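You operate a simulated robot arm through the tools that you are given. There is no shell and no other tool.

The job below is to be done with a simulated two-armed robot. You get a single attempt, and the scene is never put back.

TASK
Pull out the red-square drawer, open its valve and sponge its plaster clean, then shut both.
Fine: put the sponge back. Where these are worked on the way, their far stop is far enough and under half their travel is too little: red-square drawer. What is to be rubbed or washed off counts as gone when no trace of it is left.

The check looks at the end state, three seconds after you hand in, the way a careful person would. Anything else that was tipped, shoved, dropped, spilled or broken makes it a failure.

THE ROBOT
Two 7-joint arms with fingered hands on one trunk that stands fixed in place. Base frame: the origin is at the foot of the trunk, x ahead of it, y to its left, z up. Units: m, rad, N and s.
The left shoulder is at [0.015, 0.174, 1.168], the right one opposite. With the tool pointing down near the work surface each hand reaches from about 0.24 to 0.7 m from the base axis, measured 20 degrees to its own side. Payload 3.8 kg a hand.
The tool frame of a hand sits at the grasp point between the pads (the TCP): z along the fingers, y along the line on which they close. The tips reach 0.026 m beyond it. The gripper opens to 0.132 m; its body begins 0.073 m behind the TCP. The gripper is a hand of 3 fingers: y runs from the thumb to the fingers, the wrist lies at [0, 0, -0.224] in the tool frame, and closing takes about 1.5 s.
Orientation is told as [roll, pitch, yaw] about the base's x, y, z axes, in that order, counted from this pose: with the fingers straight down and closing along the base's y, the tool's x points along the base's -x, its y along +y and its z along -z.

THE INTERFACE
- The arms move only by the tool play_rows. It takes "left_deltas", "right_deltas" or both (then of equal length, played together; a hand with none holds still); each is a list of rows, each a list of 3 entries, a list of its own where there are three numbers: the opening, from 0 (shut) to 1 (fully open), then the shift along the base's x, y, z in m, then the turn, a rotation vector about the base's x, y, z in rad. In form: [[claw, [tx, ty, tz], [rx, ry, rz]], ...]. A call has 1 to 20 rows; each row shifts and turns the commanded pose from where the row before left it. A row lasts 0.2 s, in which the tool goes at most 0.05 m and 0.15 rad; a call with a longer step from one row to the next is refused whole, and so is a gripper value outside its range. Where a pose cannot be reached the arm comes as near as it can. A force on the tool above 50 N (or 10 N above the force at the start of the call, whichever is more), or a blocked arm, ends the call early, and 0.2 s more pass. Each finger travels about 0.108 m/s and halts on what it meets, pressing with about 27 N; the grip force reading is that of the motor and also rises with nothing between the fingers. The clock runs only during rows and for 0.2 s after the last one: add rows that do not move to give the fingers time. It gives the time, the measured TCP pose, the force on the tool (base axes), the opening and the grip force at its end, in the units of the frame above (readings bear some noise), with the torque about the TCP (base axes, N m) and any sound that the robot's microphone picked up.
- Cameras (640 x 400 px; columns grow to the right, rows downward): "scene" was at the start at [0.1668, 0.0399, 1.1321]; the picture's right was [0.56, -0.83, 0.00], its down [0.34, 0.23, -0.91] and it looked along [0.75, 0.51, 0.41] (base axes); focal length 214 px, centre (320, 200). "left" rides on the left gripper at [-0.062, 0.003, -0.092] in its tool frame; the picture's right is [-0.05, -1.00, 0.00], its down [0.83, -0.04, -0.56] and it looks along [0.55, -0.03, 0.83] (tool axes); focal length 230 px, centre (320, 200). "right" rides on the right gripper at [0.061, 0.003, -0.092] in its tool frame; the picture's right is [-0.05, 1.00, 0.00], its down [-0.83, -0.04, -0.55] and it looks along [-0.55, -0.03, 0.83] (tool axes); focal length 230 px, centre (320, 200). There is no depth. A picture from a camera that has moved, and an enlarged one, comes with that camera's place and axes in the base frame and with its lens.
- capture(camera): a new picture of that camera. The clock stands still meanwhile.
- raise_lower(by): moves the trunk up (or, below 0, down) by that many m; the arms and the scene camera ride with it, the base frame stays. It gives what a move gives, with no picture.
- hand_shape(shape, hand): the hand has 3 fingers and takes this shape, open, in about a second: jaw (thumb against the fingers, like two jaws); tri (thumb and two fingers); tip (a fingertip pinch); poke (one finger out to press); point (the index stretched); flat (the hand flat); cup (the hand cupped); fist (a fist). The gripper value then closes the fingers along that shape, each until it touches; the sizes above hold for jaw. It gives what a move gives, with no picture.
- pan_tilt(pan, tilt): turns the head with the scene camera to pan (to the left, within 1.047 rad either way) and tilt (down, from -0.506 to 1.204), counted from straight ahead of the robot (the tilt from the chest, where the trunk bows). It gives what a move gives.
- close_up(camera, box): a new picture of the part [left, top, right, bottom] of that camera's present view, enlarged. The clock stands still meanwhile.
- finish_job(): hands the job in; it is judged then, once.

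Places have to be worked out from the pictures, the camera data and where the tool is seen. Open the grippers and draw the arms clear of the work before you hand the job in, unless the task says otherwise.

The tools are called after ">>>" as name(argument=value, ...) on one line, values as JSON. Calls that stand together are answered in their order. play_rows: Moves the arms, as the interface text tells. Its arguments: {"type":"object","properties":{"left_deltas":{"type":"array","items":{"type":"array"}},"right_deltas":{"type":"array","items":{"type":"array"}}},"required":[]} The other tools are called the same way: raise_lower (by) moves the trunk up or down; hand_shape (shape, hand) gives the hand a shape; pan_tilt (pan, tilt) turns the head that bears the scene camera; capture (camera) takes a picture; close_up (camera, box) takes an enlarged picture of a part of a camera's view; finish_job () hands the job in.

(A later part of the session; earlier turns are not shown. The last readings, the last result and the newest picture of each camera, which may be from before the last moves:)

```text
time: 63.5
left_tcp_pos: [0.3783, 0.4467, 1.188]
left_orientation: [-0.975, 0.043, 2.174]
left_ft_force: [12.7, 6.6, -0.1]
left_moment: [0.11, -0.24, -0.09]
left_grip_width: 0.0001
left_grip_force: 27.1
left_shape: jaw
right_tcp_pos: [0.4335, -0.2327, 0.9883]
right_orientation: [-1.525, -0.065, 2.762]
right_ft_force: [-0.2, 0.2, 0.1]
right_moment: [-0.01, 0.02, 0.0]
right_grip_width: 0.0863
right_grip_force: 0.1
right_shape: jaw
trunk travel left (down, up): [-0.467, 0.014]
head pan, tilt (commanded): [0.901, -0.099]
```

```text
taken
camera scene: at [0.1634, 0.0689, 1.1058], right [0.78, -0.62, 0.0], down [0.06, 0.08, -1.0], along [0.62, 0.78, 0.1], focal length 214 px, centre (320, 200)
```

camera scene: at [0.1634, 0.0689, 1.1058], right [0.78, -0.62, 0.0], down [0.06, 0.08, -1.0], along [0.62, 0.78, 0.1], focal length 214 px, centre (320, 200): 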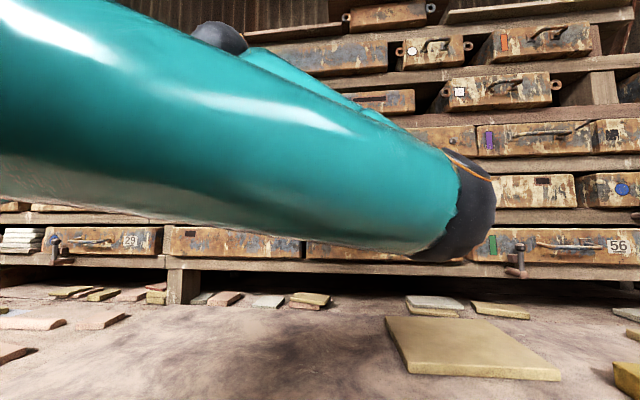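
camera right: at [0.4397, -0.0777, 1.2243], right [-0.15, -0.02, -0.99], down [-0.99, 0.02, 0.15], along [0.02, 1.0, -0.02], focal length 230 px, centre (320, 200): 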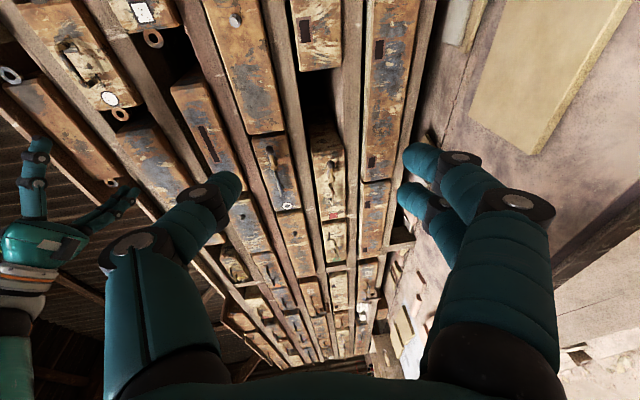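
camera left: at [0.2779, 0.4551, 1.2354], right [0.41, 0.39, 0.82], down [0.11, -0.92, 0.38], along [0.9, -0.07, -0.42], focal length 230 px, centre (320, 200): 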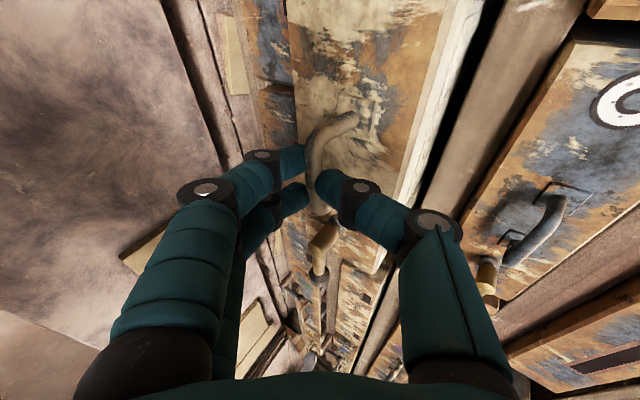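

The vertical load is gone and the drawer is about 8 cm out. I continue the pull with a little tilt and a slight downward bias.

>>> play_rows(left_deltas=[[0.0, [-0.006, -0.006, -0.001], [-0.03, 0.03, 0]], [0.0, [-0.006, -0.006, -0.001], [-0.03, 0.03, 0]], [0.0, [-0.006, -0.006, -0.001], [-0.03, 0.03, 0]], [0.0, [-0.006, -0.006, -0.001], [-0.03, 0.03, 0]], [0.0, [-0.006, -0.006, -0.001], [-0.03, 0.03, 0]]])

>>> capture(camera="left")

```text
time: 64.7
left_tcp_pos: [0.3466, 0.4156, 1.1824]
left_orientation: [-0.759, 0.079, 2.189]
left_ft_force: [0.0, -0.1, 0.3]
left_moment: [-0.01, 0.03, 0.01]
left_grip_width: 0.0
left_grip_force: 27.0
left_shape: jaw
right_tcp_pos: [0.4319, -0.2328, 0.9884]
right_orientation: [-1.525, -0.064, 2.763]
right_ft_force: [-1.1, 0.1, -0.4]
right_moment: [-0.02, -0.03, -0.01]
right_grip_width: 0.0862
right_grip_force: 0.1
right_shape: jaw
trunk travel left (down, up): [-0.467, 0.014]
head pan, tilt (commanded): [0.901, -0.099]
```

```text
taken
camera left: at [0.2544, 0.4315, 1.2421], right [0.53, 0.51, 0.68], down [0.17, -0.85, 0.5], along [0.83, -0.15, -0.54], focal length 230 px, centre (320, 200)
```

left: 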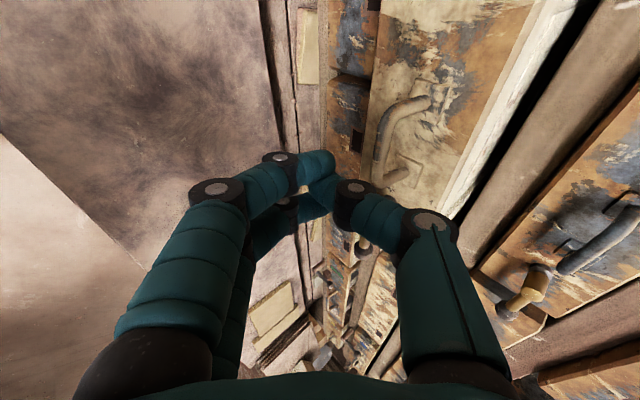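

The fingers slipped off with the drawer about 8 cm out (bar now near d≈0.60). I open the hand slightly, back off a little and zoom in to regrasp at this steeper tilt.

>>> play_rows(left_deltas=[[0.2, [-0.012, -0.007, 0.015], [0, 0, 0]], [0.45, [-0.012, -0.007, 0.015], [0, 0, 0]], [0.45, [0, 0, 0], [0, 0, 0]]])

>>> capture(camera="left")

>>> close_up(camera="left", box=[240, 40, 480, 240])

```text
time: 65.5
left_tcp_pos: [0.3238, 0.4026, 1.2126]
left_orientation: [-0.758, 0.081, 2.188]
left_ft_force: [-0.6, 0.4, 0.2]
left_moment: [0.0, 0.03, 0.0]
left_grip_width: 0.0592
left_grip_force: 0.0
left_shape: jaw
right_tcp_pos: [0.4321, -0.2332, 0.9887]
right_orientation: [-1.526, -0.064, 2.763]
right_ft_force: [0.1, -0.7, 0.4]
right_moment: [-0.02, 0.02, 0.01]
right_grip_width: 0.0862
right_grip_force: 0.0
right_shape: jaw
trunk travel left (down, up): [-0.467, 0.014]
head pan, tilt (commanded): [0.901, -0.099]
```

```text
taken
camera left: at [0.2307, 0.4181, 1.272], right [0.53, 0.51, 0.68], down [0.17, -0.85, 0.5], along [0.83, -0.14, -0.54], focal length 230 px, centre (320, 200)
```

left: 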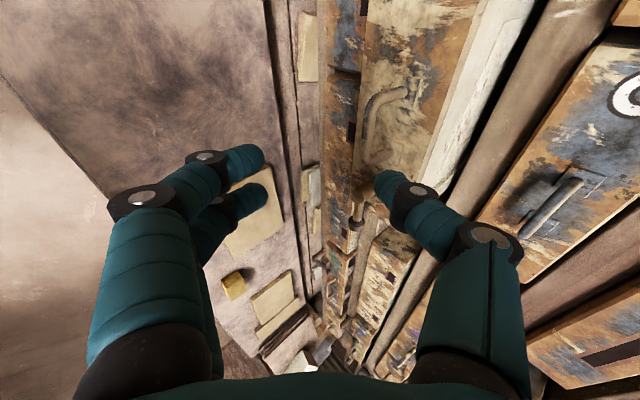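

```text
2.00 times, centred on (360, 140) of left
camera zoom: at [0.2307, 0.4181, 1.272], right [0.53, 0.51, 0.68], down [0.17, -0.85, 0.5], along [0.83, -0.14, -0.54], focal length 460 px, centre (240, 320)
```

zoom: 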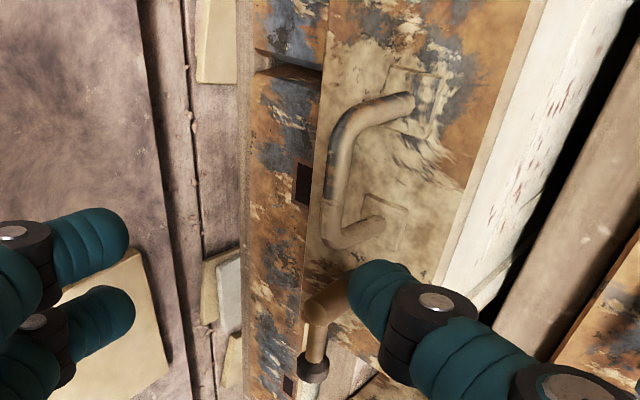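

The plaster top shows reddish stain specks, so that is what must be sponged. The bar is at about (0.393, 0.457, 1.174); I align so the thumb enters the gap behind the bar and approach along the pointing axis.

>>> play_rows(left_deltas=[[0.38, [0.006, 0.01, 0.01], [0, 0, 0]], [0.38, [0.0051, 0.0089, 0.0083], [0, 0, 0]], [0.38, [0.011, 0.0065, -0.0134], [0, 0, 0]], [0.38, [0.011, 0.0065, -0.0134], [0, 0, 0]], [0.38, [0.0095, 0.0056, -0.0115], [0, 0, 0]], [0.38, [0.006, 0.0035, -0.0073], [0, 0, 0]]])

>>> close_up(camera="left", box=[200, 60, 440, 260])

```text
time: 66.9
left_tcp_pos: [0.3725, 0.442, 1.1844]
left_orientation: [-0.76, 0.08, 2.19]
left_ft_force: [-0.1, 0.0, -0.1]
left_moment: [0.04, 0.02, 0.01]
left_grip_width: 0.0505
left_grip_force: 0.0
left_shape: jaw
right_tcp_pos: [0.4305, -0.2326, 0.9873]
right_orientation: [-1.528, -0.066, 2.763]
right_ft_force: [-0.5, -0.3, 0.1]
right_moment: [0.0, 0.01, 0.0]
right_grip_width: 0.086
right_grip_force: 0.0
right_shape: jaw
trunk travel left (down, up): [-0.467, 0.014]
head pan, tilt (commanded): [0.901, -0.099]
```

```text
2.00 times, centred on (320, 160) of left
camera zoom: at [0.2792, 0.4591, 1.2443], right [0.53, 0.51, 0.68], down [0.17, -0.85, 0.5], along [0.83, -0.15, -0.54], focal length 460 px, centre (320, 280)
```

zoom: 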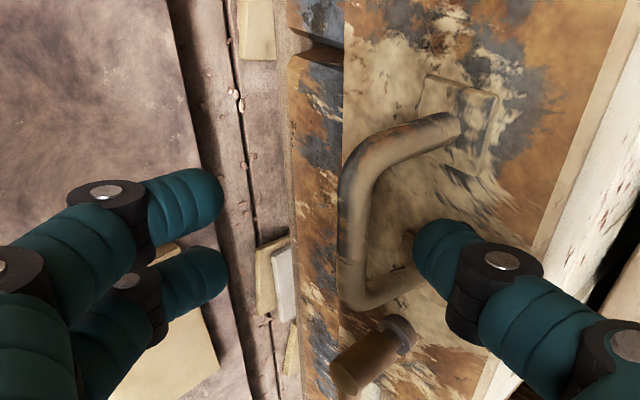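

The thumb tip is over the handle's opening, slightly right of centre. I shift 5 mm left, narrow the grip, advance 15 mm so the thumb dips behind the bar, then close.

>>> play_rows(left_deltas=[[0.28, [-0.003, 0.004, 0], [0, 0, 0]], [0.27, [0.003, 0.0018, -0.0036], [0, 0, 0]], [0.27, [0.003, 0.0018, -0.0036], [0, 0, 0]], [0.27, [0.003, 0.0018, -0.0036], [0, 0, 0]], [0.27, [0, 0, 0], [0, 0, 0]]])

>>> close_up(camera="left", box=[200, 60, 440, 260])

```text
time: 68.1
left_tcp_pos: [0.3768, 0.4529, 1.1735]
left_orientation: [-0.759, 0.079, 2.19]
left_ft_force: [-0.2, -0.3, 0.3]
left_moment: [-0.01, 0.01, -0.01]
left_grip_width: 0.0361
left_grip_force: 0.1
left_shape: jaw
right_tcp_pos: [0.4319, -0.2336, 0.9883]
right_orientation: [-1.525, -0.064, 2.763]
right_ft_force: [-0.1, 0.2, 0.7]
right_moment: [-0.03, -0.03, 0.02]
right_grip_width: 0.0863
right_grip_force: 0.0
right_shape: jaw
trunk travel left (down, up): [-0.467, 0.014]
head pan, tilt (commanded): [0.901, -0.099]
```

```text
2.00 times, centred on (320, 160) of left
camera zoom: at [0.2847, 0.4683, 1.2337], right [0.53, 0.51, 0.68], down [0.17, -0.85, 0.5], along [0.83, -0.15, -0.54], focal length 460 px, centre (320, 280)
```

zoom: 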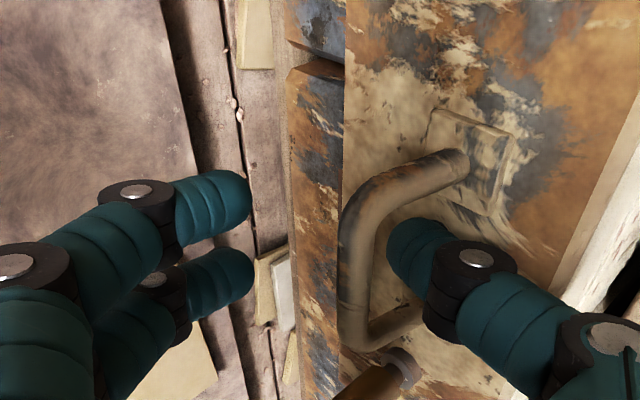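

The thumb is neatly inside the handle opening with no contact force. I push 4 mm deeper and close.

>>> play_rows(left_deltas=[[0.27, [0.0024, 0.0014, -0.0029], [0, 0, 0]], [0.2, [0, 0, 0], [0, 0, 0]], [0.1, [0, 0, 0], [0, 0, 0]], [0.0, [0, 0, 0], [0, 0, 0]], [0.0, [0, 0, 0], [0, 0, 0]], [0.0, [0, 0, 0], [0, 0, 0]]])

>>> close_up(camera="left", box=[200, 60, 440, 260])

```text
time: 69.5
left_tcp_pos: [0.3805, 0.455, 1.1713]
left_orientation: [-0.759, 0.081, 2.188]
left_ft_force: [8.3, 6.9, 4.0]
left_moment: [0.01, 0.02, 0.0]
left_grip_width: 0.0
left_grip_force: 27.2
left_shape: jaw
right_tcp_pos: [0.4329, -0.2332, 0.989]
right_orientation: [-1.526, -0.066, 2.763]
right_ft_force: [-0.3, -0.2, 0.1]
right_moment: [0.0, -0.01, 0.0]
right_grip_width: 0.0862
right_grip_force: 0.1
right_shape: jaw
trunk travel left (down, up): [-0.467, 0.014]
head pan, tilt (commanded): [0.901, -0.099]
```

```text
2.00 times, centred on (320, 160) of left
camera zoom: at [0.288, 0.4707, 1.2308], right [0.53, 0.51, 0.68], down [0.17, -0.85, 0.5], along [0.83, -0.15, -0.54], focal length 460 px, centre (320, 280)
```

zoom: 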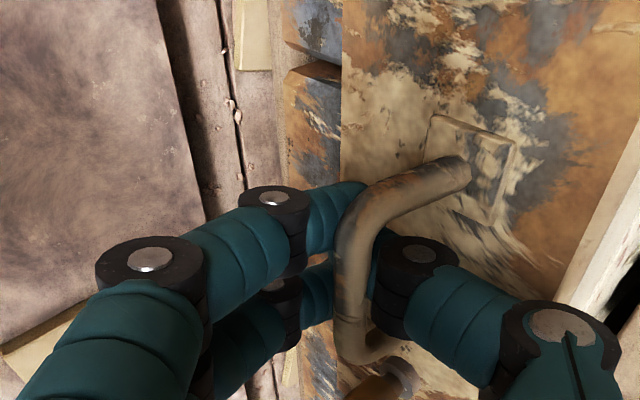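

The thumb hooks well behind the bar. I pull again along the outward normal.

>>> play_rows(left_deltas=[[0.0, [-0.006, -0.006, 0.0], [-0.01, 0.01, 0]], [0.0, [-0.006, -0.006, 0.0], [-0.01, 0.01, 0]], [0.0, [-0.006, -0.006, 0.0], [-0.01, 0.01, 0]], [0.0, [-0.006, -0.006, 0.0], [-0.01, 0.01, 0]], [0.0, [-0.006, -0.006, 0.0], [-0.01, 0.01, 0]]])

>>> close_up(camera="left", box=[200, 60, 440, 260])

```text
time: 70.7
left_tcp_pos: [0.3513, 0.4247, 1.1711]
left_orientation: [-0.69, 0.092, 2.193]
left_ft_force: [9.6, 11.2, 6.2]
left_moment: [0.01, -0.01, 0.05]
left_grip_width: 0.0
left_grip_force: 27.0
left_shape: jaw
right_tcp_pos: [0.4331, -0.2325, 0.9865]
right_orientation: [-1.527, -0.064, 2.763]
right_ft_force: [0.0, -0.9, 0.2]
right_moment: [0.0, 0.01, -0.01]
right_grip_width: 0.0863
right_grip_force: 0.0
right_shape: jaw
trunk travel left (down, up): [-0.467, 0.014]
head pan, tilt (commanded): [0.901, -0.099]
```

```text
2.00 times, centred on (320, 160) of left
camera zoom: at [0.2609, 0.4435, 1.2341], right [0.56, 0.54, 0.63], down [0.2, -0.82, 0.53], along [0.8, -0.17, -0.57], focal length 460 px, centre (320, 280)
```

zoom: 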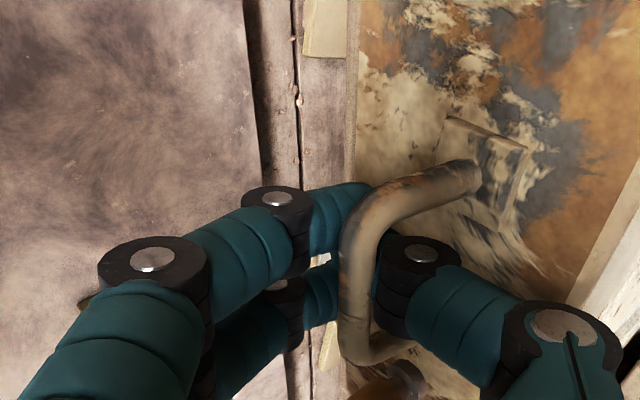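

Firm hold and the drawer keeps coming (about 12 cm out). I continue pulling.

>>> play_rows(left_deltas=[[0.0, [-0.006, -0.006, 0.0], [-0.012, 0.012, 0]], [0.0, [-0.006, -0.006, 0.0], [-0.012, 0.012, 0]], [0.0, [-0.006, -0.006, 0.0], [-0.012, 0.012, 0]], [0.0, [-0.006, -0.006, 0.0], [-0.012, 0.012, 0]], [0.0, [-0.006, -0.006, 0.0], [-0.012, 0.012, 0]], [0.0, [-0.006, -0.006, 0.0], [-0.012, 0.012, 0]]])

>>> capture(camera="left")

>>> capture(camera="scene")

```text
time: 71.9
left_tcp_pos: [0.3286, 0.4046, 1.1703]
left_orientation: [-0.616, 0.094, 2.2]
left_ft_force: [31.2, 31.3, -4.6]
left_moment: [-0.19, 0.21, 0.14]
left_grip_width: 0.0
left_grip_force: 26.5
left_shape: jaw
right_tcp_pos: [0.4352, -0.2311, 0.9873]
right_orientation: [-1.519, -0.067, 2.763]
right_ft_force: [-0.3, 0.0, -0.5]
right_moment: [-0.02, 0.01, 0.01]
right_grip_width: 0.0863
right_grip_force: 0.0
right_shape: jaw
trunk travel left (down, up): [-0.467, 0.014]
head pan, tilt (commanded): [0.901, -0.099]
stopped in row 6 (left hand): the force on the tool passed its limit at 52 N (the readings are from after the stop); the commanded pose is now the measured one
```

```text
taken
camera left: at [0.2425, 0.4252, 1.2375], right [0.6, 0.56, 0.57], down [0.23, -0.8, 0.55], along [0.77, -0.2, -0.61], focal length 230 px, centre (320, 200)
```

left: 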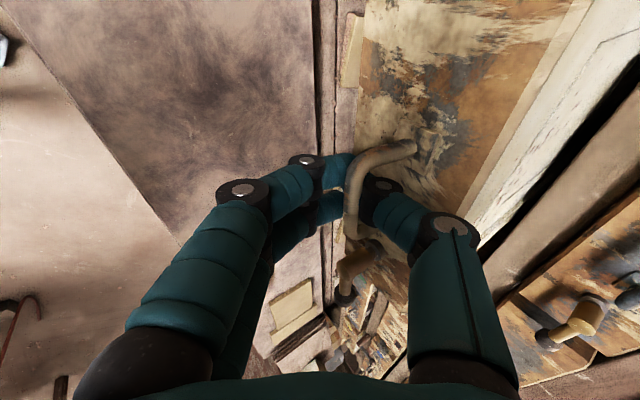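

```text
taken
camera scene: at [0.166, 0.0717, 1.1044], right [0.78, -0.62, 0.0], down [0.06, 0.07, -1.0], along [0.62, 0.78, 0.09], focal length 214 px, centre (320, 200)
```

scene: 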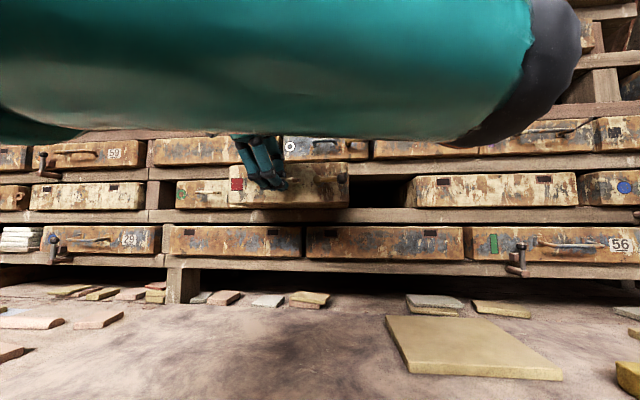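

The force jumped to 52 N along the pull direction: the drawer has hit its far stop at about 15 cm of travel. I ease off, open slightly and lift the thumb out of the handle.

>>> play_rows(left_deltas=[[0.0, [0.003, 0.003, 0.0], [0, 0, 0]], [0.12, [0.0, 0.0, 0.0], [0, 0, 0]], [0.16, [-0.002, -0.001, 0.004], [0, 0, 0]], [0.16, [-0.003, -0.002, 0.006], [0, 0, 0]], [0.2, [-0.005, -0.004, 0.009], [0, 0, 0]], [0.3, [-0.006, -0.004, 0.012], [0, 0, 0]], [0.4, [-0.006, -0.004, 0.015], [0, 0, 0]]])

>>> capture(camera="left")

>>> close_up(camera="left", box=[240, 40, 480, 240])

```text
time: 73.5
left_tcp_pos: [0.3019, 0.3857, 1.2186]
left_orientation: [-0.616, 0.099, 2.201]
left_ft_force: [0.2, -0.7, -0.1]
left_moment: [0.02, 0.0, -0.02]
left_grip_width: 0.0524
left_grip_force: 0.0
left_shape: jaw
right_tcp_pos: [0.4302, -0.2344, 0.9882]
right_orientation: [-1.529, -0.064, 2.761]
right_ft_force: [-0.3, -0.4, -0.4]
right_moment: [-0.02, 0.0, -0.01]
right_grip_width: 0.0862
right_grip_force: 0.0
right_shape: jaw
trunk travel left (down, up): [-0.467, 0.014]
head pan, tilt (commanded): [0.901, -0.099]
```

```text
taken
camera left: at [0.2159, 0.4073, 1.2865], right [0.59, 0.57, 0.57], down [0.23, -0.8, 0.56], along [0.77, -0.2, -0.6], focal length 230 px, centre (320, 200)
```

left: 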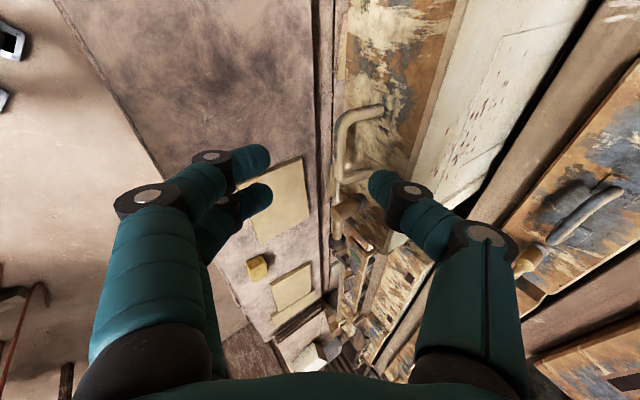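

```text
2.00 times, centred on (360, 140) of left
camera zoom: at [0.2159, 0.4073, 1.2865], right [0.59, 0.57, 0.57], down [0.23, -0.8, 0.56], along [0.77, -0.2, -0.6], focal length 460 px, centre (240, 320)
```

zoom: 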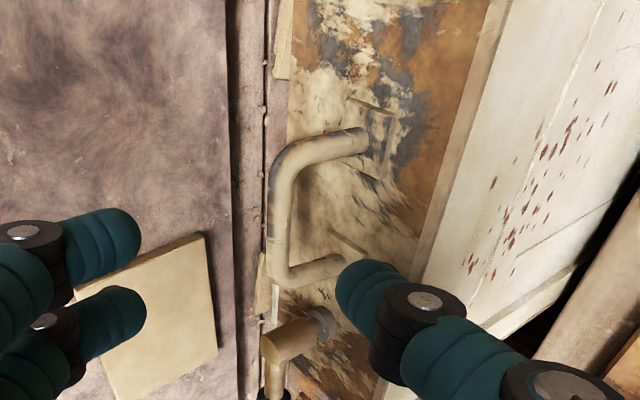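

The drawer stands open and its plaster top bears scattered red specks. Next the valve: I zoom on it to fix the lever and knob.

>>> close_up(camera="left", box=[260, 140, 440, 300])

```text
2.50 times, centred on (350, 220) of left
camera zoom: at [0.2159, 0.4073, 1.2865], right [0.59, 0.57, 0.57], down [0.23, -0.8, 0.56], along [0.77, -0.2, -0.6], focal length 575 px, centre (245, 150)
```

zoom: 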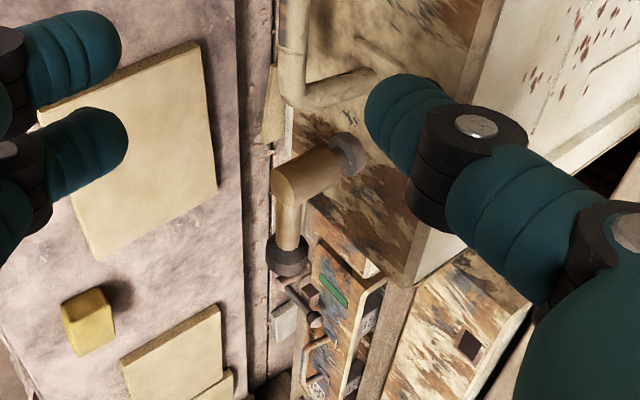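

The knob is near (0.426, 0.333, 1.174), lever about 44 mm long pointing right from its spindle. I move the left hand over to it and align to pinch the knob.

>>> play_rows(left_deltas=[[0.4, [0.01, -0.01, 0.008], [0, 0, 0]], [0.4, [0.018, -0.016, 0.004], [0, 0, 0]], [0.36, [0.018, -0.016, 0.002], [0, 0, 0]], [0.33, [0.018, -0.016, 0], [0, 0, 0]], [0.3, [0.016, -0.013, 0], [0, 0, 0]], [0.3, [0.0043, -0.004, -0.007], [0, 0, 0]]])

>>> capture(camera="left")

>>> close_up(camera="left", box=[240, 100, 440, 260])

```text
time: 74.9
left_tcp_pos: [0.3887, 0.3108, 1.2253]
left_orientation: [-0.617, 0.1, 2.202]
left_ft_force: [0.3, 0.8, 0.3]
left_moment: [-0.01, 0.0, 0.02]
left_grip_width: 0.04
left_grip_force: 0.1
left_shape: jaw
right_tcp_pos: [0.4312, -0.2344, 0.9892]
right_orientation: [-1.525, -0.066, 2.764]
right_ft_force: [0.8, 0.7, 0.0]
right_moment: [0.0, -0.03, 0.0]
right_grip_width: 0.0863
right_grip_force: 0.1
right_shape: jaw
trunk travel left (down, up): [-0.467, 0.014]
head pan, tilt (commanded): [0.901, -0.099]
```

```text
taken
camera left: at [0.3014, 0.3321, 1.2932], right [0.59, 0.57, 0.57], down [0.23, -0.8, 0.56], along [0.77, -0.2, -0.6], focal length 230 px, centre (320, 200)
```

left: 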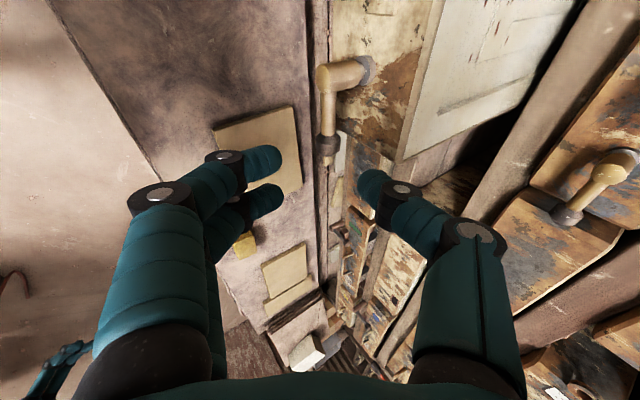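

```text
2.50 times, centred on (340, 180) of left
camera zoom: at [0.3014, 0.3321, 1.2932], right [0.59, 0.57, 0.57], down [0.23, -0.8, 0.56], along [0.77, -0.2, -0.6], focal length 575 px, centre (270, 250)
```

zoom: 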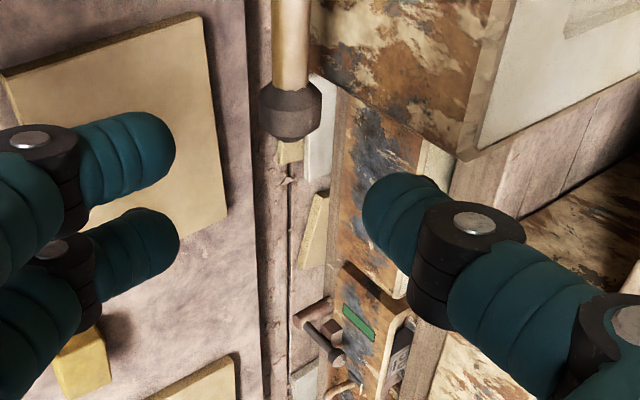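

Triangulating from the two views puts the knob at (0.422, 0.335, 1.176). I descend along the pointing axis to bring the fingertips around it.

>>> play_rows(left_deltas=[[0.3, [0.0049, 0.0038, -0.0097], [0, 0, 0]], [0.3, [0.0049, 0.0038, -0.0097], [0, 0, 0]], [0.3, [0.0049, 0.0038, -0.0097], [0, 0, 0]], [0.3, [0.0049, 0.0038, -0.0097], [0, 0, 0]]])

>>> close_up(camera="left", box=[220, 80, 420, 260])

```text
time: 75.9
left_tcp_pos: [0.4078, 0.3257, 1.1863]
left_orientation: [-0.616, 0.099, 2.2]
left_ft_force: [0.4, 0.3, -0.7]
left_moment: [0.01, 0.0, -0.01]
left_grip_width: 0.0399
left_grip_force: 0.2
left_shape: jaw
right_tcp_pos: [0.4321, -0.233, 0.9889]
right_orientation: [-1.526, -0.065, 2.763]
right_ft_force: [0.7, 0.6, 0.3]
right_moment: [0.03, 0.0, 0.01]
right_grip_width: 0.0864
right_grip_force: 0.0
right_shape: jaw
trunk travel left (down, up): [-0.467, 0.014]
head pan, tilt (commanded): [0.901, -0.099]
```

```text
2.22 times, centred on (320, 170) of left
camera zoom: at [0.3211, 0.3474, 1.2538], right [0.59, 0.57, 0.57], down [0.23, -0.8, 0.56], along [0.77, -0.2, -0.6], focal length 511 px, centre (320, 267)
```

zoom: 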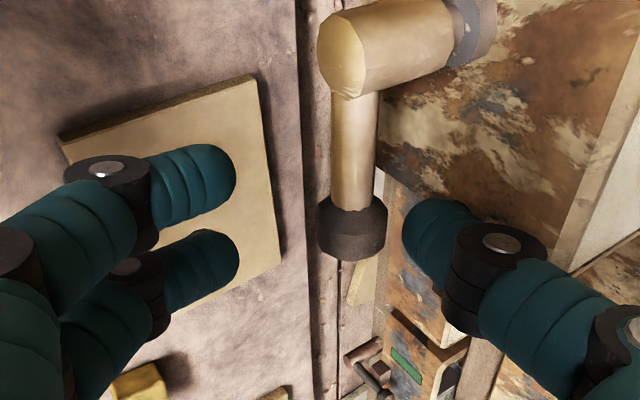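

The knob is centred between thumb and fingers. I go 5 mm deeper and close on it.

>>> play_rows(left_deltas=[[0.26, [0.0026, 0.0014, -0.004], [0, 0, 0]], [0.2, [0, 0, 0], [0, 0, 0]], [0.1, [0, 0, 0], [0, 0, 0]], [0.0, [0, 0, 0], [0, 0, 0]], [0.0, [0, 0, 0], [0, 0, 0]]])

>>> close_up(camera="left", box=[220, 80, 420, 260])

```text
time: 77.1
left_tcp_pos: [0.4111, 0.3269, 1.1818]
left_orientation: [-0.614, 0.099, 2.2]
left_ft_force: [6.2, 2.6, -1.7]
left_moment: [-0.03, -0.11, 0.01]
left_grip_width: 0.0066
left_grip_force: 26.7
left_shape: jaw
right_tcp_pos: [0.4332, -0.2325, 0.9874]
right_orientation: [-1.526, -0.065, 2.762]
right_ft_force: [0.6, -0.3, 0.0]
right_moment: [0.0, 0.03, 0.01]
right_grip_width: 0.086
right_grip_force: 0.0
right_shape: jaw
trunk travel left (down, up): [-0.467, 0.014]
head pan, tilt (commanded): [0.901, -0.099]
```

```text
2.22 times, centred on (320, 170) of left
camera zoom: at [0.3246, 0.3494, 1.2489], right [0.6, 0.57, 0.57], down [0.23, -0.8, 0.56], along [0.77, -0.2, -0.6], focal length 511 px, centre (320, 267)
```

zoom: 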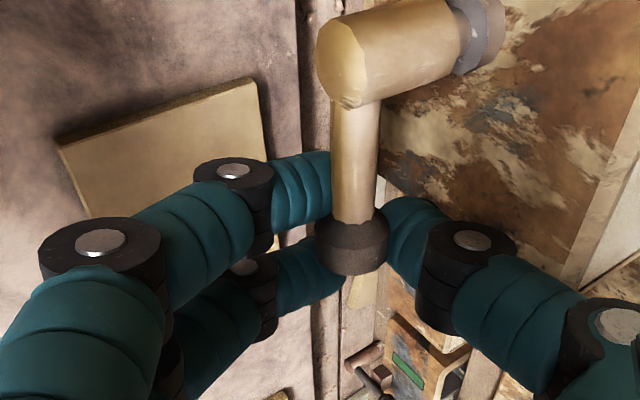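

The knob is held. I test the upward direction with a small 10 mm lift and watch the force and the lever.

>>> play_rows(left_deltas=[[0.0, [0, 0, 0.003], [0, 0, 0]], [0.0, [-0.0002, 0.0002, 0.003], [0, 0, 0]], [0.0, [-0.0004, 0.0004, 0.004], [0, 0, 0]]])

>>> close_up(camera="left", box=[220, 80, 420, 260])

```text
time: 77.9
left_tcp_pos: [0.4099, 0.3278, 1.1906]
left_orientation: [-0.614, 0.099, 2.201]
left_ft_force: [6.9, 1.3, -7.5]
left_moment: [-0.26, -0.18, 0.04]
left_grip_width: 0.0059
left_grip_force: 27.3
left_shape: jaw
right_tcp_pos: [0.4334, -0.2337, 0.9879]
right_orientation: [-1.527, -0.064, 2.761]
right_ft_force: [0.2, 0.4, -0.2]
right_moment: [-0.04, -0.02, -0.03]
right_grip_width: 0.0862
right_grip_force: 0.0
right_shape: jaw
trunk travel left (down, up): [-0.467, 0.014]
head pan, tilt (commanded): [0.901, -0.099]
```

```text
2.22 times, centred on (320, 170) of left
camera zoom: at [0.3246, 0.3499, 1.2589], right [0.6, 0.57, 0.57], down [0.23, -0.8, 0.56], along [0.77, -0.2, -0.61], focal length 511 px, centre (320, 267)
```

zoom: 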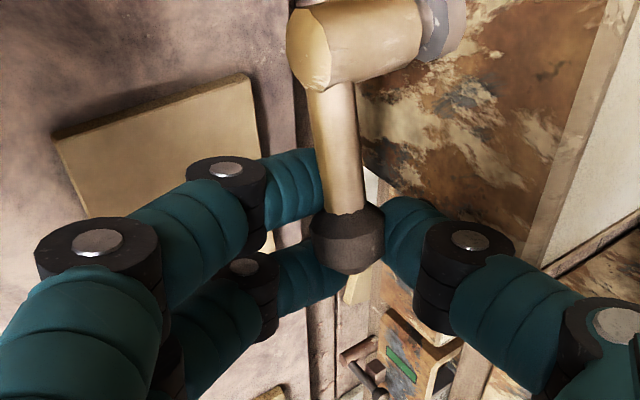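

The lever turns upward willingly (7.5 N). I carry the knob further along its arc.

>>> play_rows(left_deltas=[[0.0, [-0.0008, 0.0008, 0.0043], [0, 0, 0]], [0.0, [-0.0011, 0.0011, 0.0041], [0, 0, 0]], [0.0, [-0.0013, 0.0013, 0.004], [0, 0, 0]], [0.0, [-0.0016, 0.0016, 0.0037], [0, 0, 0]], [0.0, [-0.0019, 0.0019, 0.0035], [0, 0, 0]], [0.0, [-0.0021, 0.0021, 0.0032], [0, 0, 0]]])

>>> close_up(camera="left", box=[220, 80, 420, 260])

```text
time: 79.3
left_tcp_pos: [0.4006, 0.3363, 1.2145]
left_orientation: [-0.616, 0.1, 2.202]
left_ft_force: [0.3, 0.3, -1.1]
left_moment: [0.01, 0.01, 0.02]
left_grip_width: 0.0016
left_grip_force: 28.0
left_shape: jaw
right_tcp_pos: [0.4317, -0.2332, 0.9879]
right_orientation: [-1.526, -0.064, 2.762]
right_ft_force: [-0.3, 0.0, -0.6]
right_moment: [-0.05, 0.01, 0.01]
right_grip_width: 0.0863
right_grip_force: 0.1
right_shape: jaw
trunk travel left (down, up): [-0.467, 0.014]
head pan, tilt (commanded): [0.901, -0.099]
```

```text
2.22 times, centred on (320, 170) of left
camera zoom: at [0.315, 0.3583, 1.2825], right [0.59, 0.57, 0.57], down [0.23, -0.8, 0.56], along [0.77, -0.2, -0.6], focal length 511 px, centre (320, 267)
```

zoom: 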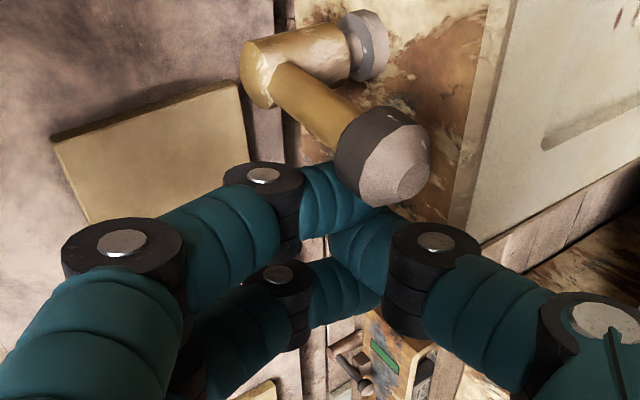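

The knob slipped out of the fingers, but the lever now points almost straight up. I back the hand away and look at it properly.

>>> play_rows(left_deltas=[[0.1, [-0.008, -0.012, 0.012], [0, 0, 0]], [0.3, [-0.012, -0.014, 0.016], [0, 0, 0]], [0.4, [-0.012, -0.014, 0.016], [0, 0, 0]], [0.4, [-0.012, -0.01, 0.016], [0, 0, 0]]])

>>> capture(camera="left")

>>> close_up(camera="left", box=[260, 20, 460, 180])

>>> pan_tilt(pan=0.785, tilt=0.0)

>>> capture(camera="scene")

```text
time: 80.3
left_tcp_pos: [0.3549, 0.2847, 1.2767]
left_orientation: [-0.618, 0.099, 2.203]
left_ft_force: [0.7, 0.7, -0.3]
left_moment: [0.0, 0.02, -0.01]
left_grip_width: 0.0525
left_grip_force: 0.2
left_shape: jaw
right_tcp_pos: [0.4316, -0.2335, 0.988]
right_orientation: [-1.528, -0.065, 2.765]
right_ft_force: [-0.3, 0.2, 0.1]
right_moment: [0.04, -0.05, 0.0]
right_grip_width: 0.0861
right_grip_force: 0.1
right_shape: jaw
trunk travel left (down, up): [-0.467, 0.014]
head pan, tilt (commanded): [0.901, -0.099]
```

```text
taken
camera left: at [0.2694, 0.3077, 1.3436], right [0.59, 0.57, 0.57], down [0.23, -0.8, 0.56], along [0.77, -0.2, -0.6], focal length 230 px, centre (320, 200)
```

left: 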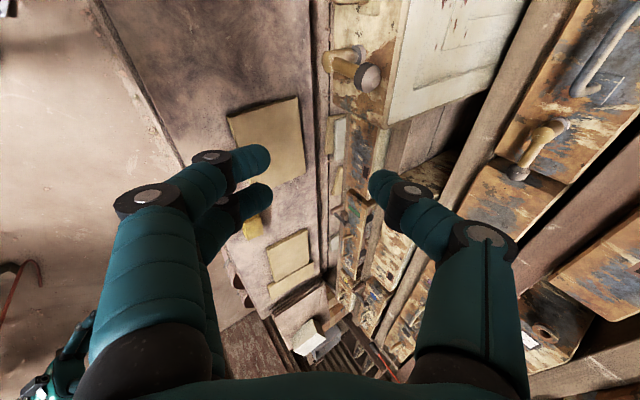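

```text
2.50 times, centred on (360, 100) of left
camera zoom: at [0.2694, 0.3077, 1.3436], right [0.59, 0.57, 0.57], down [0.23, -0.8, 0.56], along [0.77, -0.2, -0.6], focal length 575 px, centre (220, 450)
```

zoom: 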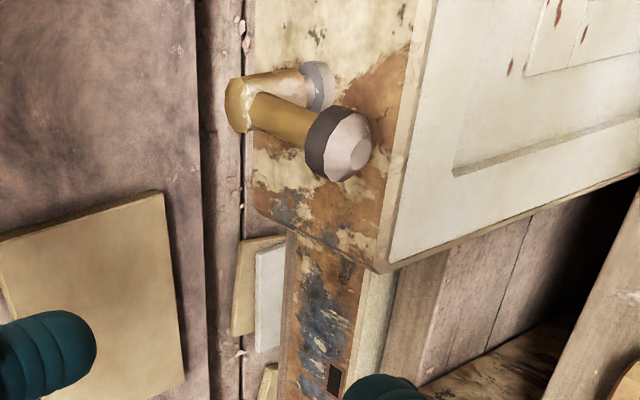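

```text
time: 81.0
left_tcp_pos: [0.357, 0.2864, 1.2752]
left_orientation: [-0.617, 0.1, 2.201]
left_ft_force: [-0.7, 0.4, 0.3]
left_moment: [-0.02, -0.02, 0.01]
left_grip_width: 0.0525
left_grip_force: 0.1
left_shape: jaw
right_tcp_pos: [0.4315, -0.2343, 0.9888]
right_orientation: [-1.527, -0.064, 2.761]
right_ft_force: [1.4, -0.5, 0.0]
right_moment: [-0.01, -0.02, 0.02]
right_grip_width: 0.0865
right_grip_force: 0.0
right_shape: jaw
trunk travel left (down, up): [-0.467, 0.014]
head pan, tilt (commanded): [0.785, 0.0]
```

```text
taken
camera scene: at [0.1713, 0.0634, 1.097], right [0.71, -0.71, 0.0], down [0.0, 0.0, -1.0], along [0.71, 0.71, 0.0], focal length 214 px, centre (320, 200)
```

scene: 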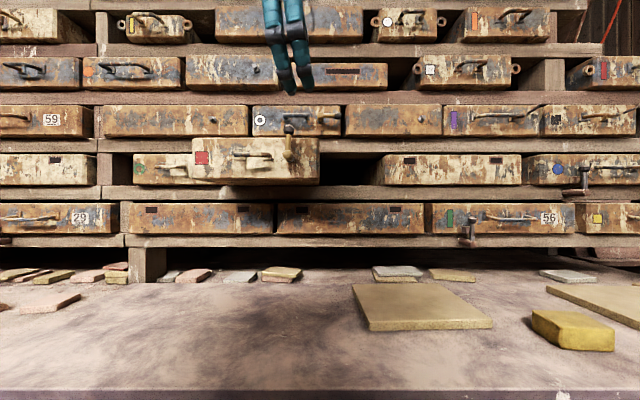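

The scene camera now has a clear frontal view with the lever upright. I zoom in to judge whether it is fully turned.

>>> close_up(camera="scene", box=[180, 110, 340, 210])

```text
4.00 times, centred on (260, 160) of scene
camera zoom: at [0.1713, 0.0634, 1.097], right [0.71, -0.71, 0.0], down [0.0, 0.0, -1.0], along [0.71, 0.71, 0.0], focal length 858 px, centre (560, 360)
```

zoom: 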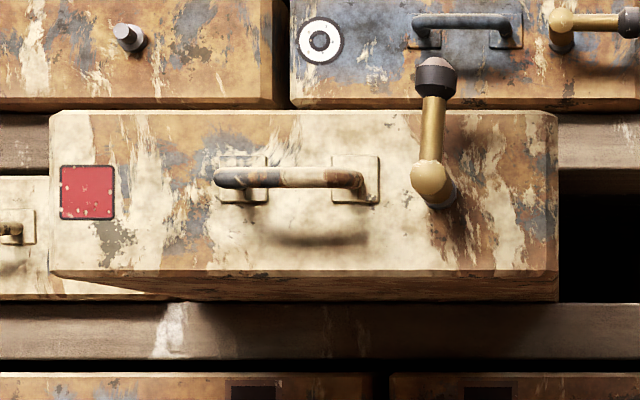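

The lever stands essentially vertical, a quarter turn. To be sure it is at its open stop I'll nudge the knob leftward with closed fingers from its right side.

>>> play_rows(left_deltas=[[0.2, [0.02, -0.012, -0.005], [0, 0, 0]], [0.05, [0.023, -0.014, -0.01], [0, 0, 0]], [0.0, [0.015, 0.015, -0.01], [0, 0, 0]], [0.0, [0.015, 0.02, -0.012], [0, 0, 0]], [0.0, [0.008, 0.018, -0.01], [0, 0, 0]]])

>>> capture(camera="left")

>>> close_up(camera="scene", box=[220, 90, 380, 190])

```text
time: 82.2
left_tcp_pos: [0.4393, 0.32, 1.2295]
left_orientation: [-0.617, 0.099, 2.2]
left_ft_force: [-0.3, 0.3, 0.1]
left_moment: [-0.03, -0.01, -0.02]
left_grip_width: 0.0
left_grip_force: 26.5
left_shape: jaw
left hand out of reach, approached as far as the arm can: row 2
right_tcp_pos: [0.4315, -0.2334, 0.9878]
right_orientation: [-1.526, -0.065, 2.764]
right_ft_force: [-0.2, 0.6, 0.4]
right_moment: [0.01, 0.03, 0.02]
right_grip_width: 0.0861
right_grip_force: 0.1
right_shape: jaw
trunk travel left (down, up): [-0.467, 0.014]
head pan, tilt (commanded): [0.785, 0.0]
```

```text
taken
camera left: at [0.3533, 0.3409, 1.2975], right [0.59, 0.57, 0.57], down [0.23, -0.8, 0.56], along [0.77, -0.2, -0.6], focal length 230 px, centre (320, 200)
```

left: 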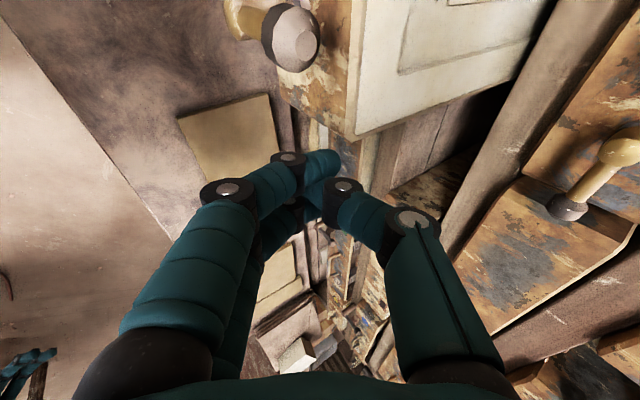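

```text
4.00 times, centred on (300, 140) of scene
camera zoom: at [0.1714, 0.0637, 1.0969], right [0.71, -0.71, 0.0], down [0.0, 0.0, -1.0], along [0.71, 0.71, 0.0], focal length 858 px, centre (400, 440)
```

zoom: 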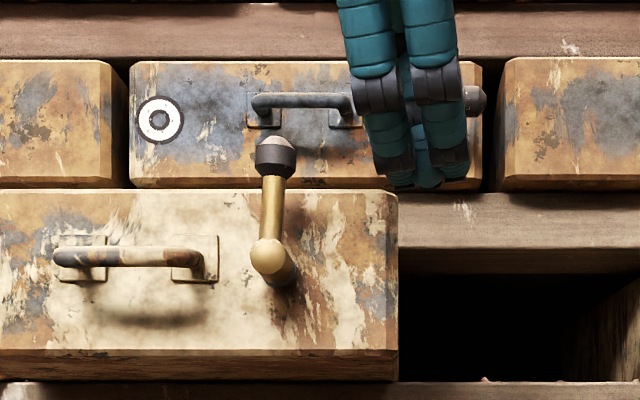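

The closed fingers are about 38 mm right of the upright knob. I move back 1 cm and push left to touch it and just beyond.

>>> play_rows(left_deltas=[[0.0, [-0.009, -0.005, 0.0], [0, 0, 0]], [0.0, [-0.009, 0.005, 0.0], [0, 0, 0]], [0.0, [-0.007, 0.007, 0.0], [0, 0, 0]], [0.0, [-0.006, 0.006, 0.0], [0, 0, 0]], [0.0, [-0.004, 0.004, 0.0], [0, 0, 0]], [0.0, [-0.003, 0.003, 0.0], [0, 0, 0]]])

>>> close_up(camera="scene", box=[220, 90, 380, 190])

```text
time: 83.6
left_tcp_pos: [0.4016, 0.3367, 1.2306]
left_orientation: [-0.618, 0.099, 2.2]
left_ft_force: [0.3, -0.9, 0.1]
left_moment: [-0.01, -0.02, 0.0]
left_grip_width: 0.0
left_grip_force: 27.5
left_shape: jaw
right_tcp_pos: [0.4323, -0.2336, 0.9888]
right_orientation: [-1.526, -0.067, 2.764]
right_ft_force: [0.1, 0.0, -0.5]
right_moment: [0.01, 0.03, -0.03]
right_grip_width: 0.0862
right_grip_force: 0.0
right_shape: jaw
trunk travel left (down, up): [-0.467, 0.014]
head pan, tilt (commanded): [0.785, 0.0]
```

```text
4.00 times, centred on (300, 140) of scene
camera zoom: at [0.1713, 0.0632, 1.097], right [0.71, -0.71, 0.0], down [0.0, 0.0, -1.0], along [0.71, 0.71, 0.0], focal length 858 px, centre (400, 440)
```

zoom: 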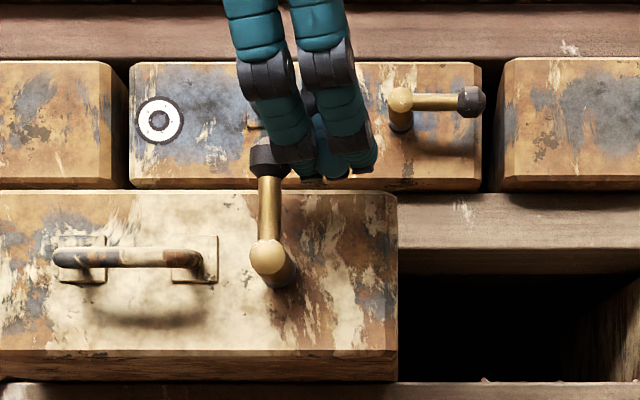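

The lever moved a touch with no force, so it may not be at its stop yet. I push a few millimetres more.

>>> play_rows(left_deltas=[[0.0, [-0.003, 0.003, 0.0], [0, 0, 0]], [0.0, [-0.003, 0.003, 0.0], [0, 0, 0]], [0.0, [-0.003, 0.003, 0.0], [0, 0, 0]]])

>>> close_up(camera="scene", box=[220, 90, 380, 190])

```text
time: 84.4
left_tcp_pos: [0.3977, 0.3395, 1.2297]
left_orientation: [-0.616, 0.097, 2.188]
left_ft_force: [23.1, -26.3, 1.7]
left_moment: [-0.33, -0.31, -0.4]
left_grip_width: 0.0
left_grip_force: 27.4
left_shape: jaw
right_tcp_pos: [0.4348, -0.2355, 0.9848]
right_orientation: [-1.527, -0.069, 2.763]
right_ft_force: [0.4, 0.3, 0.4]
right_moment: [0.02, 0.02, 0.0]
right_grip_width: 0.0861
right_grip_force: 0.1
right_shape: jaw
trunk travel left (down, up): [-0.467, 0.014]
head pan, tilt (commanded): [0.785, 0.0]
```

```text
4.00 times, centred on (300, 140) of scene
camera zoom: at [0.1747, 0.0595, 1.0965], right [0.71, -0.71, 0.0], down [0.0, 0.0, -1.0], along [0.71, 0.71, 0.0], focal length 858 px, centre (400, 440)
```

zoom: 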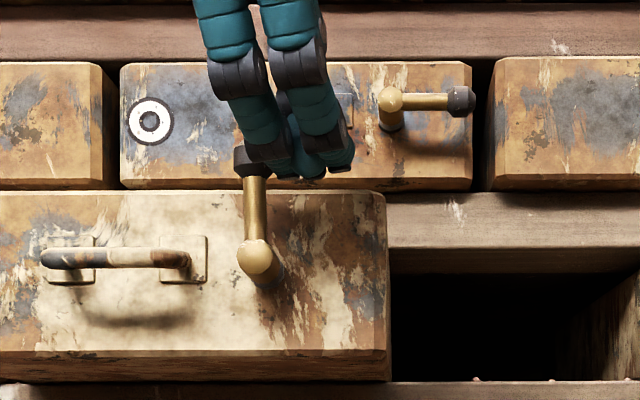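

Now 35 N resists, so the valve is at its open stop. I back the hand off to the right and up, then look at the sponge more closely.

>>> play_rows(left_deltas=[[0.0, [0.007, -0.007, 0.0], [0, 0, 0]], [0.0, [0.008, -0.008, 0.01], [0, 0, 0]], [0.1, [0.0, -0.01, 0.02], [0, 0, 0]], [0.3, [-0.01, -0.015, 0.03], [0, 0, 0]], [0.4, [-0.01, -0.02, 0.03], [0, 0, 0]]])

>>> pan_tilt(pan=0.1, tilt=0.4)

>>> capture(camera="scene")

>>> close_up(camera="scene", box=[240, 100, 400, 200])

>>> close_up(camera="left", box=[300, 0, 520, 140])

```text
time: 85.6
left_tcp_pos: [0.3858, 0.284, 1.321]
left_orientation: [-0.618, 0.099, 2.201]
left_ft_force: [0.4, 0.1, 0.2]
left_moment: [0.02, -0.01, 0.04]
left_grip_width: 0.0519
left_grip_force: 0.0
left_shape: jaw
right_tcp_pos: [0.4309, -0.2333, 0.989]
right_orientation: [-1.529, -0.065, 2.763]
right_ft_force: [0.2, -0.1, 0.2]
right_moment: [0.0, 0.01, 0.0]
right_grip_width: 0.0861
right_grip_force: 0.1
right_shape: jaw
trunk travel left (down, up): [-0.467, 0.014]
head pan, tilt (commanded): [0.785, 0.0]
```

```text
time: 86.6
left_tcp_pos: [0.3877, 0.2872, 1.3204]
left_orientation: [-0.616, 0.099, 2.2]
left_ft_force: [0.3, -0.1, -0.1]
left_moment: [0.04, 0.03, -0.01]
left_grip_width: 0.0526
left_grip_force: 0.0
left_shape: jaw
right_tcp_pos: [0.4325, -0.2325, 0.9879]
right_orientation: [-1.524, -0.065, 2.764]
right_ft_force: [0.0, -0.1, -0.4]
right_moment: [-0.03, 0.0, 0.01]
right_grip_width: 0.0861
right_grip_force: 0.1
right_shape: jaw
trunk travel left (down, up): [-0.467, 0.014]
head pan, tilt (commanded): [0.099, 0.4]
```

```text
taken
camera scene: at [0.1999, 0.009, 1.06], right [0.1, -0.99, 0.0], down [-0.39, -0.04, -0.92], along [0.92, 0.09, -0.39], focal length 214 px, centre (320, 200)
```

scene: 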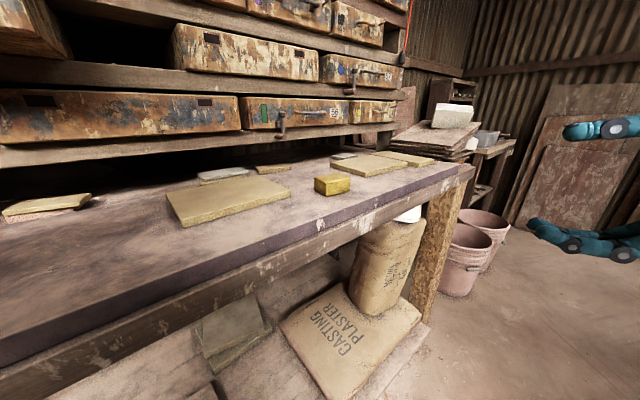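

```text
4.00 times, centred on (320, 150) of scene
camera zoom: at [0.1999, 0.009, 1.06], right [0.1, -0.99, 0.0], down [-0.39, -0.04, -0.92], along [0.92, 0.09, -0.39], focal length 858 px, centre (320, 400)
```

zoom: 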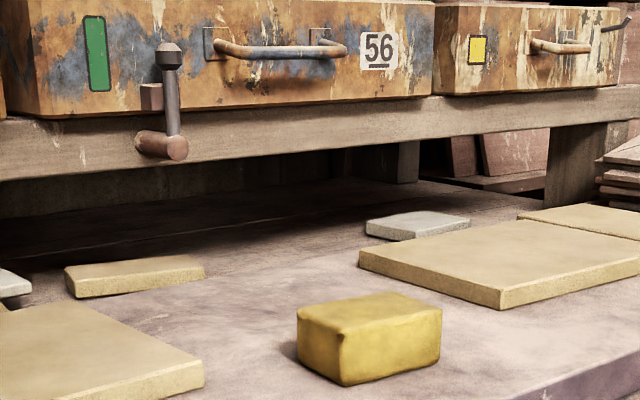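

```text
2.86 times, centred on (410, 70) of left
camera zoom: at [0.3015, 0.308, 1.3875], right [0.59, 0.57, 0.57], down [0.23, -0.8, 0.56], along [0.77, -0.2, -0.6], focal length 657 px, centre (63, 571)
```

zoom: 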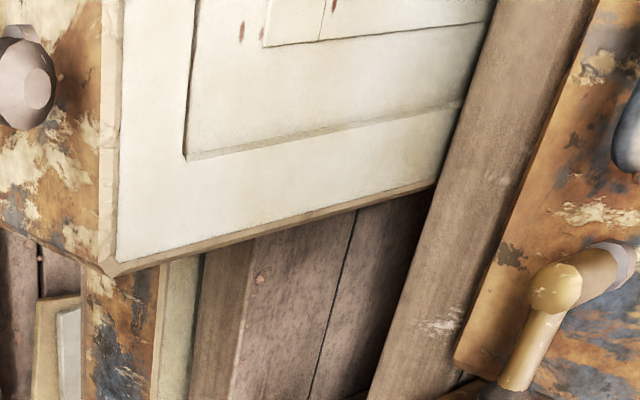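

The sponge is a small block near (0.64, 0.026), top about z≈0.925, its long side along the bench. Before fetching it, I move the left hand over so its camera can map the stain on the drawer's plaster.

>>> play_rows(left_deltas=[[0.4, [-0.01, 0.03, 0.0], [0, 0, 0]], [0.4, [-0.01, 0.035, 0.0], [0, 0, 0]], [0.4, [-0.012, 0.035, -0.005], [0, 0, 0]], [0.4, [-0.014, 0.035, -0.005], [0, 0, 0]], [0.4, [-0.014, 0.035, -0.005], [0, 0, 0]], [0.4, [-0.01, 0.035, -0.005], [0, 0, 0]]])

>>> capture(camera="left")

```text
time: 88.0
left_tcp_pos: [0.3167, 0.4926, 1.3002]
left_orientation: [-0.616, 0.1, 2.2]
left_ft_force: [-0.9, -1.1, -0.1]
left_moment: [0.02, -0.03, 0.01]
left_grip_width: 0.0524
left_grip_force: 0.0
left_shape: jaw
right_tcp_pos: [0.4319, -0.2322, 0.9884]
right_orientation: [-1.525, -0.063, 2.763]
right_ft_force: [-0.3, -0.7, 0.3]
right_moment: [0.0, 0.04, -0.02]
right_grip_width: 0.0862
right_grip_force: 0.1
right_shape: jaw
trunk travel left (down, up): [-0.467, 0.014]
head pan, tilt (commanded): [0.099, 0.4]
```

```text
taken
camera left: at [0.2298, 0.5149, 1.3672], right [0.59, 0.57, 0.57], down [0.23, -0.8, 0.56], along [0.77, -0.2, -0.6], focal length 230 px, centre (320, 200)
```

left: 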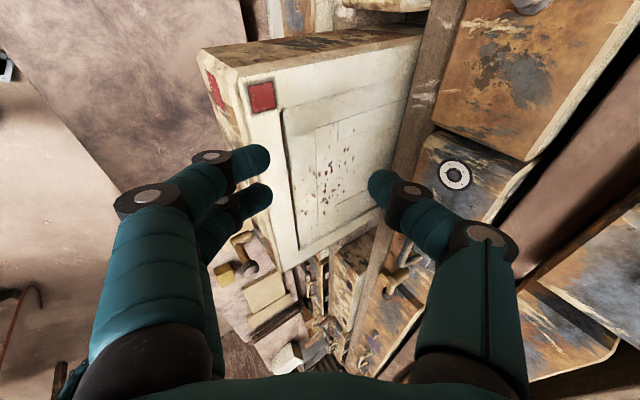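

Now the whole plaster panel is visible with the red specks in its middle. I zoom in to map them.

>>> close_up(camera="left", box=[240, 70, 440, 270])

```text
2.00 times, centred on (340, 170) of left
camera zoom: at [0.2298, 0.5149, 1.3672], right [0.59, 0.57, 0.57], down [0.23, -0.8, 0.56], along [0.77, -0.2, -0.6], focal length 460 px, centre (280, 260)
```

zoom: 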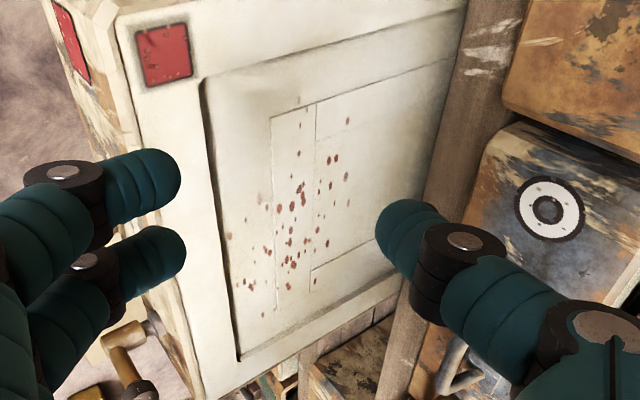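

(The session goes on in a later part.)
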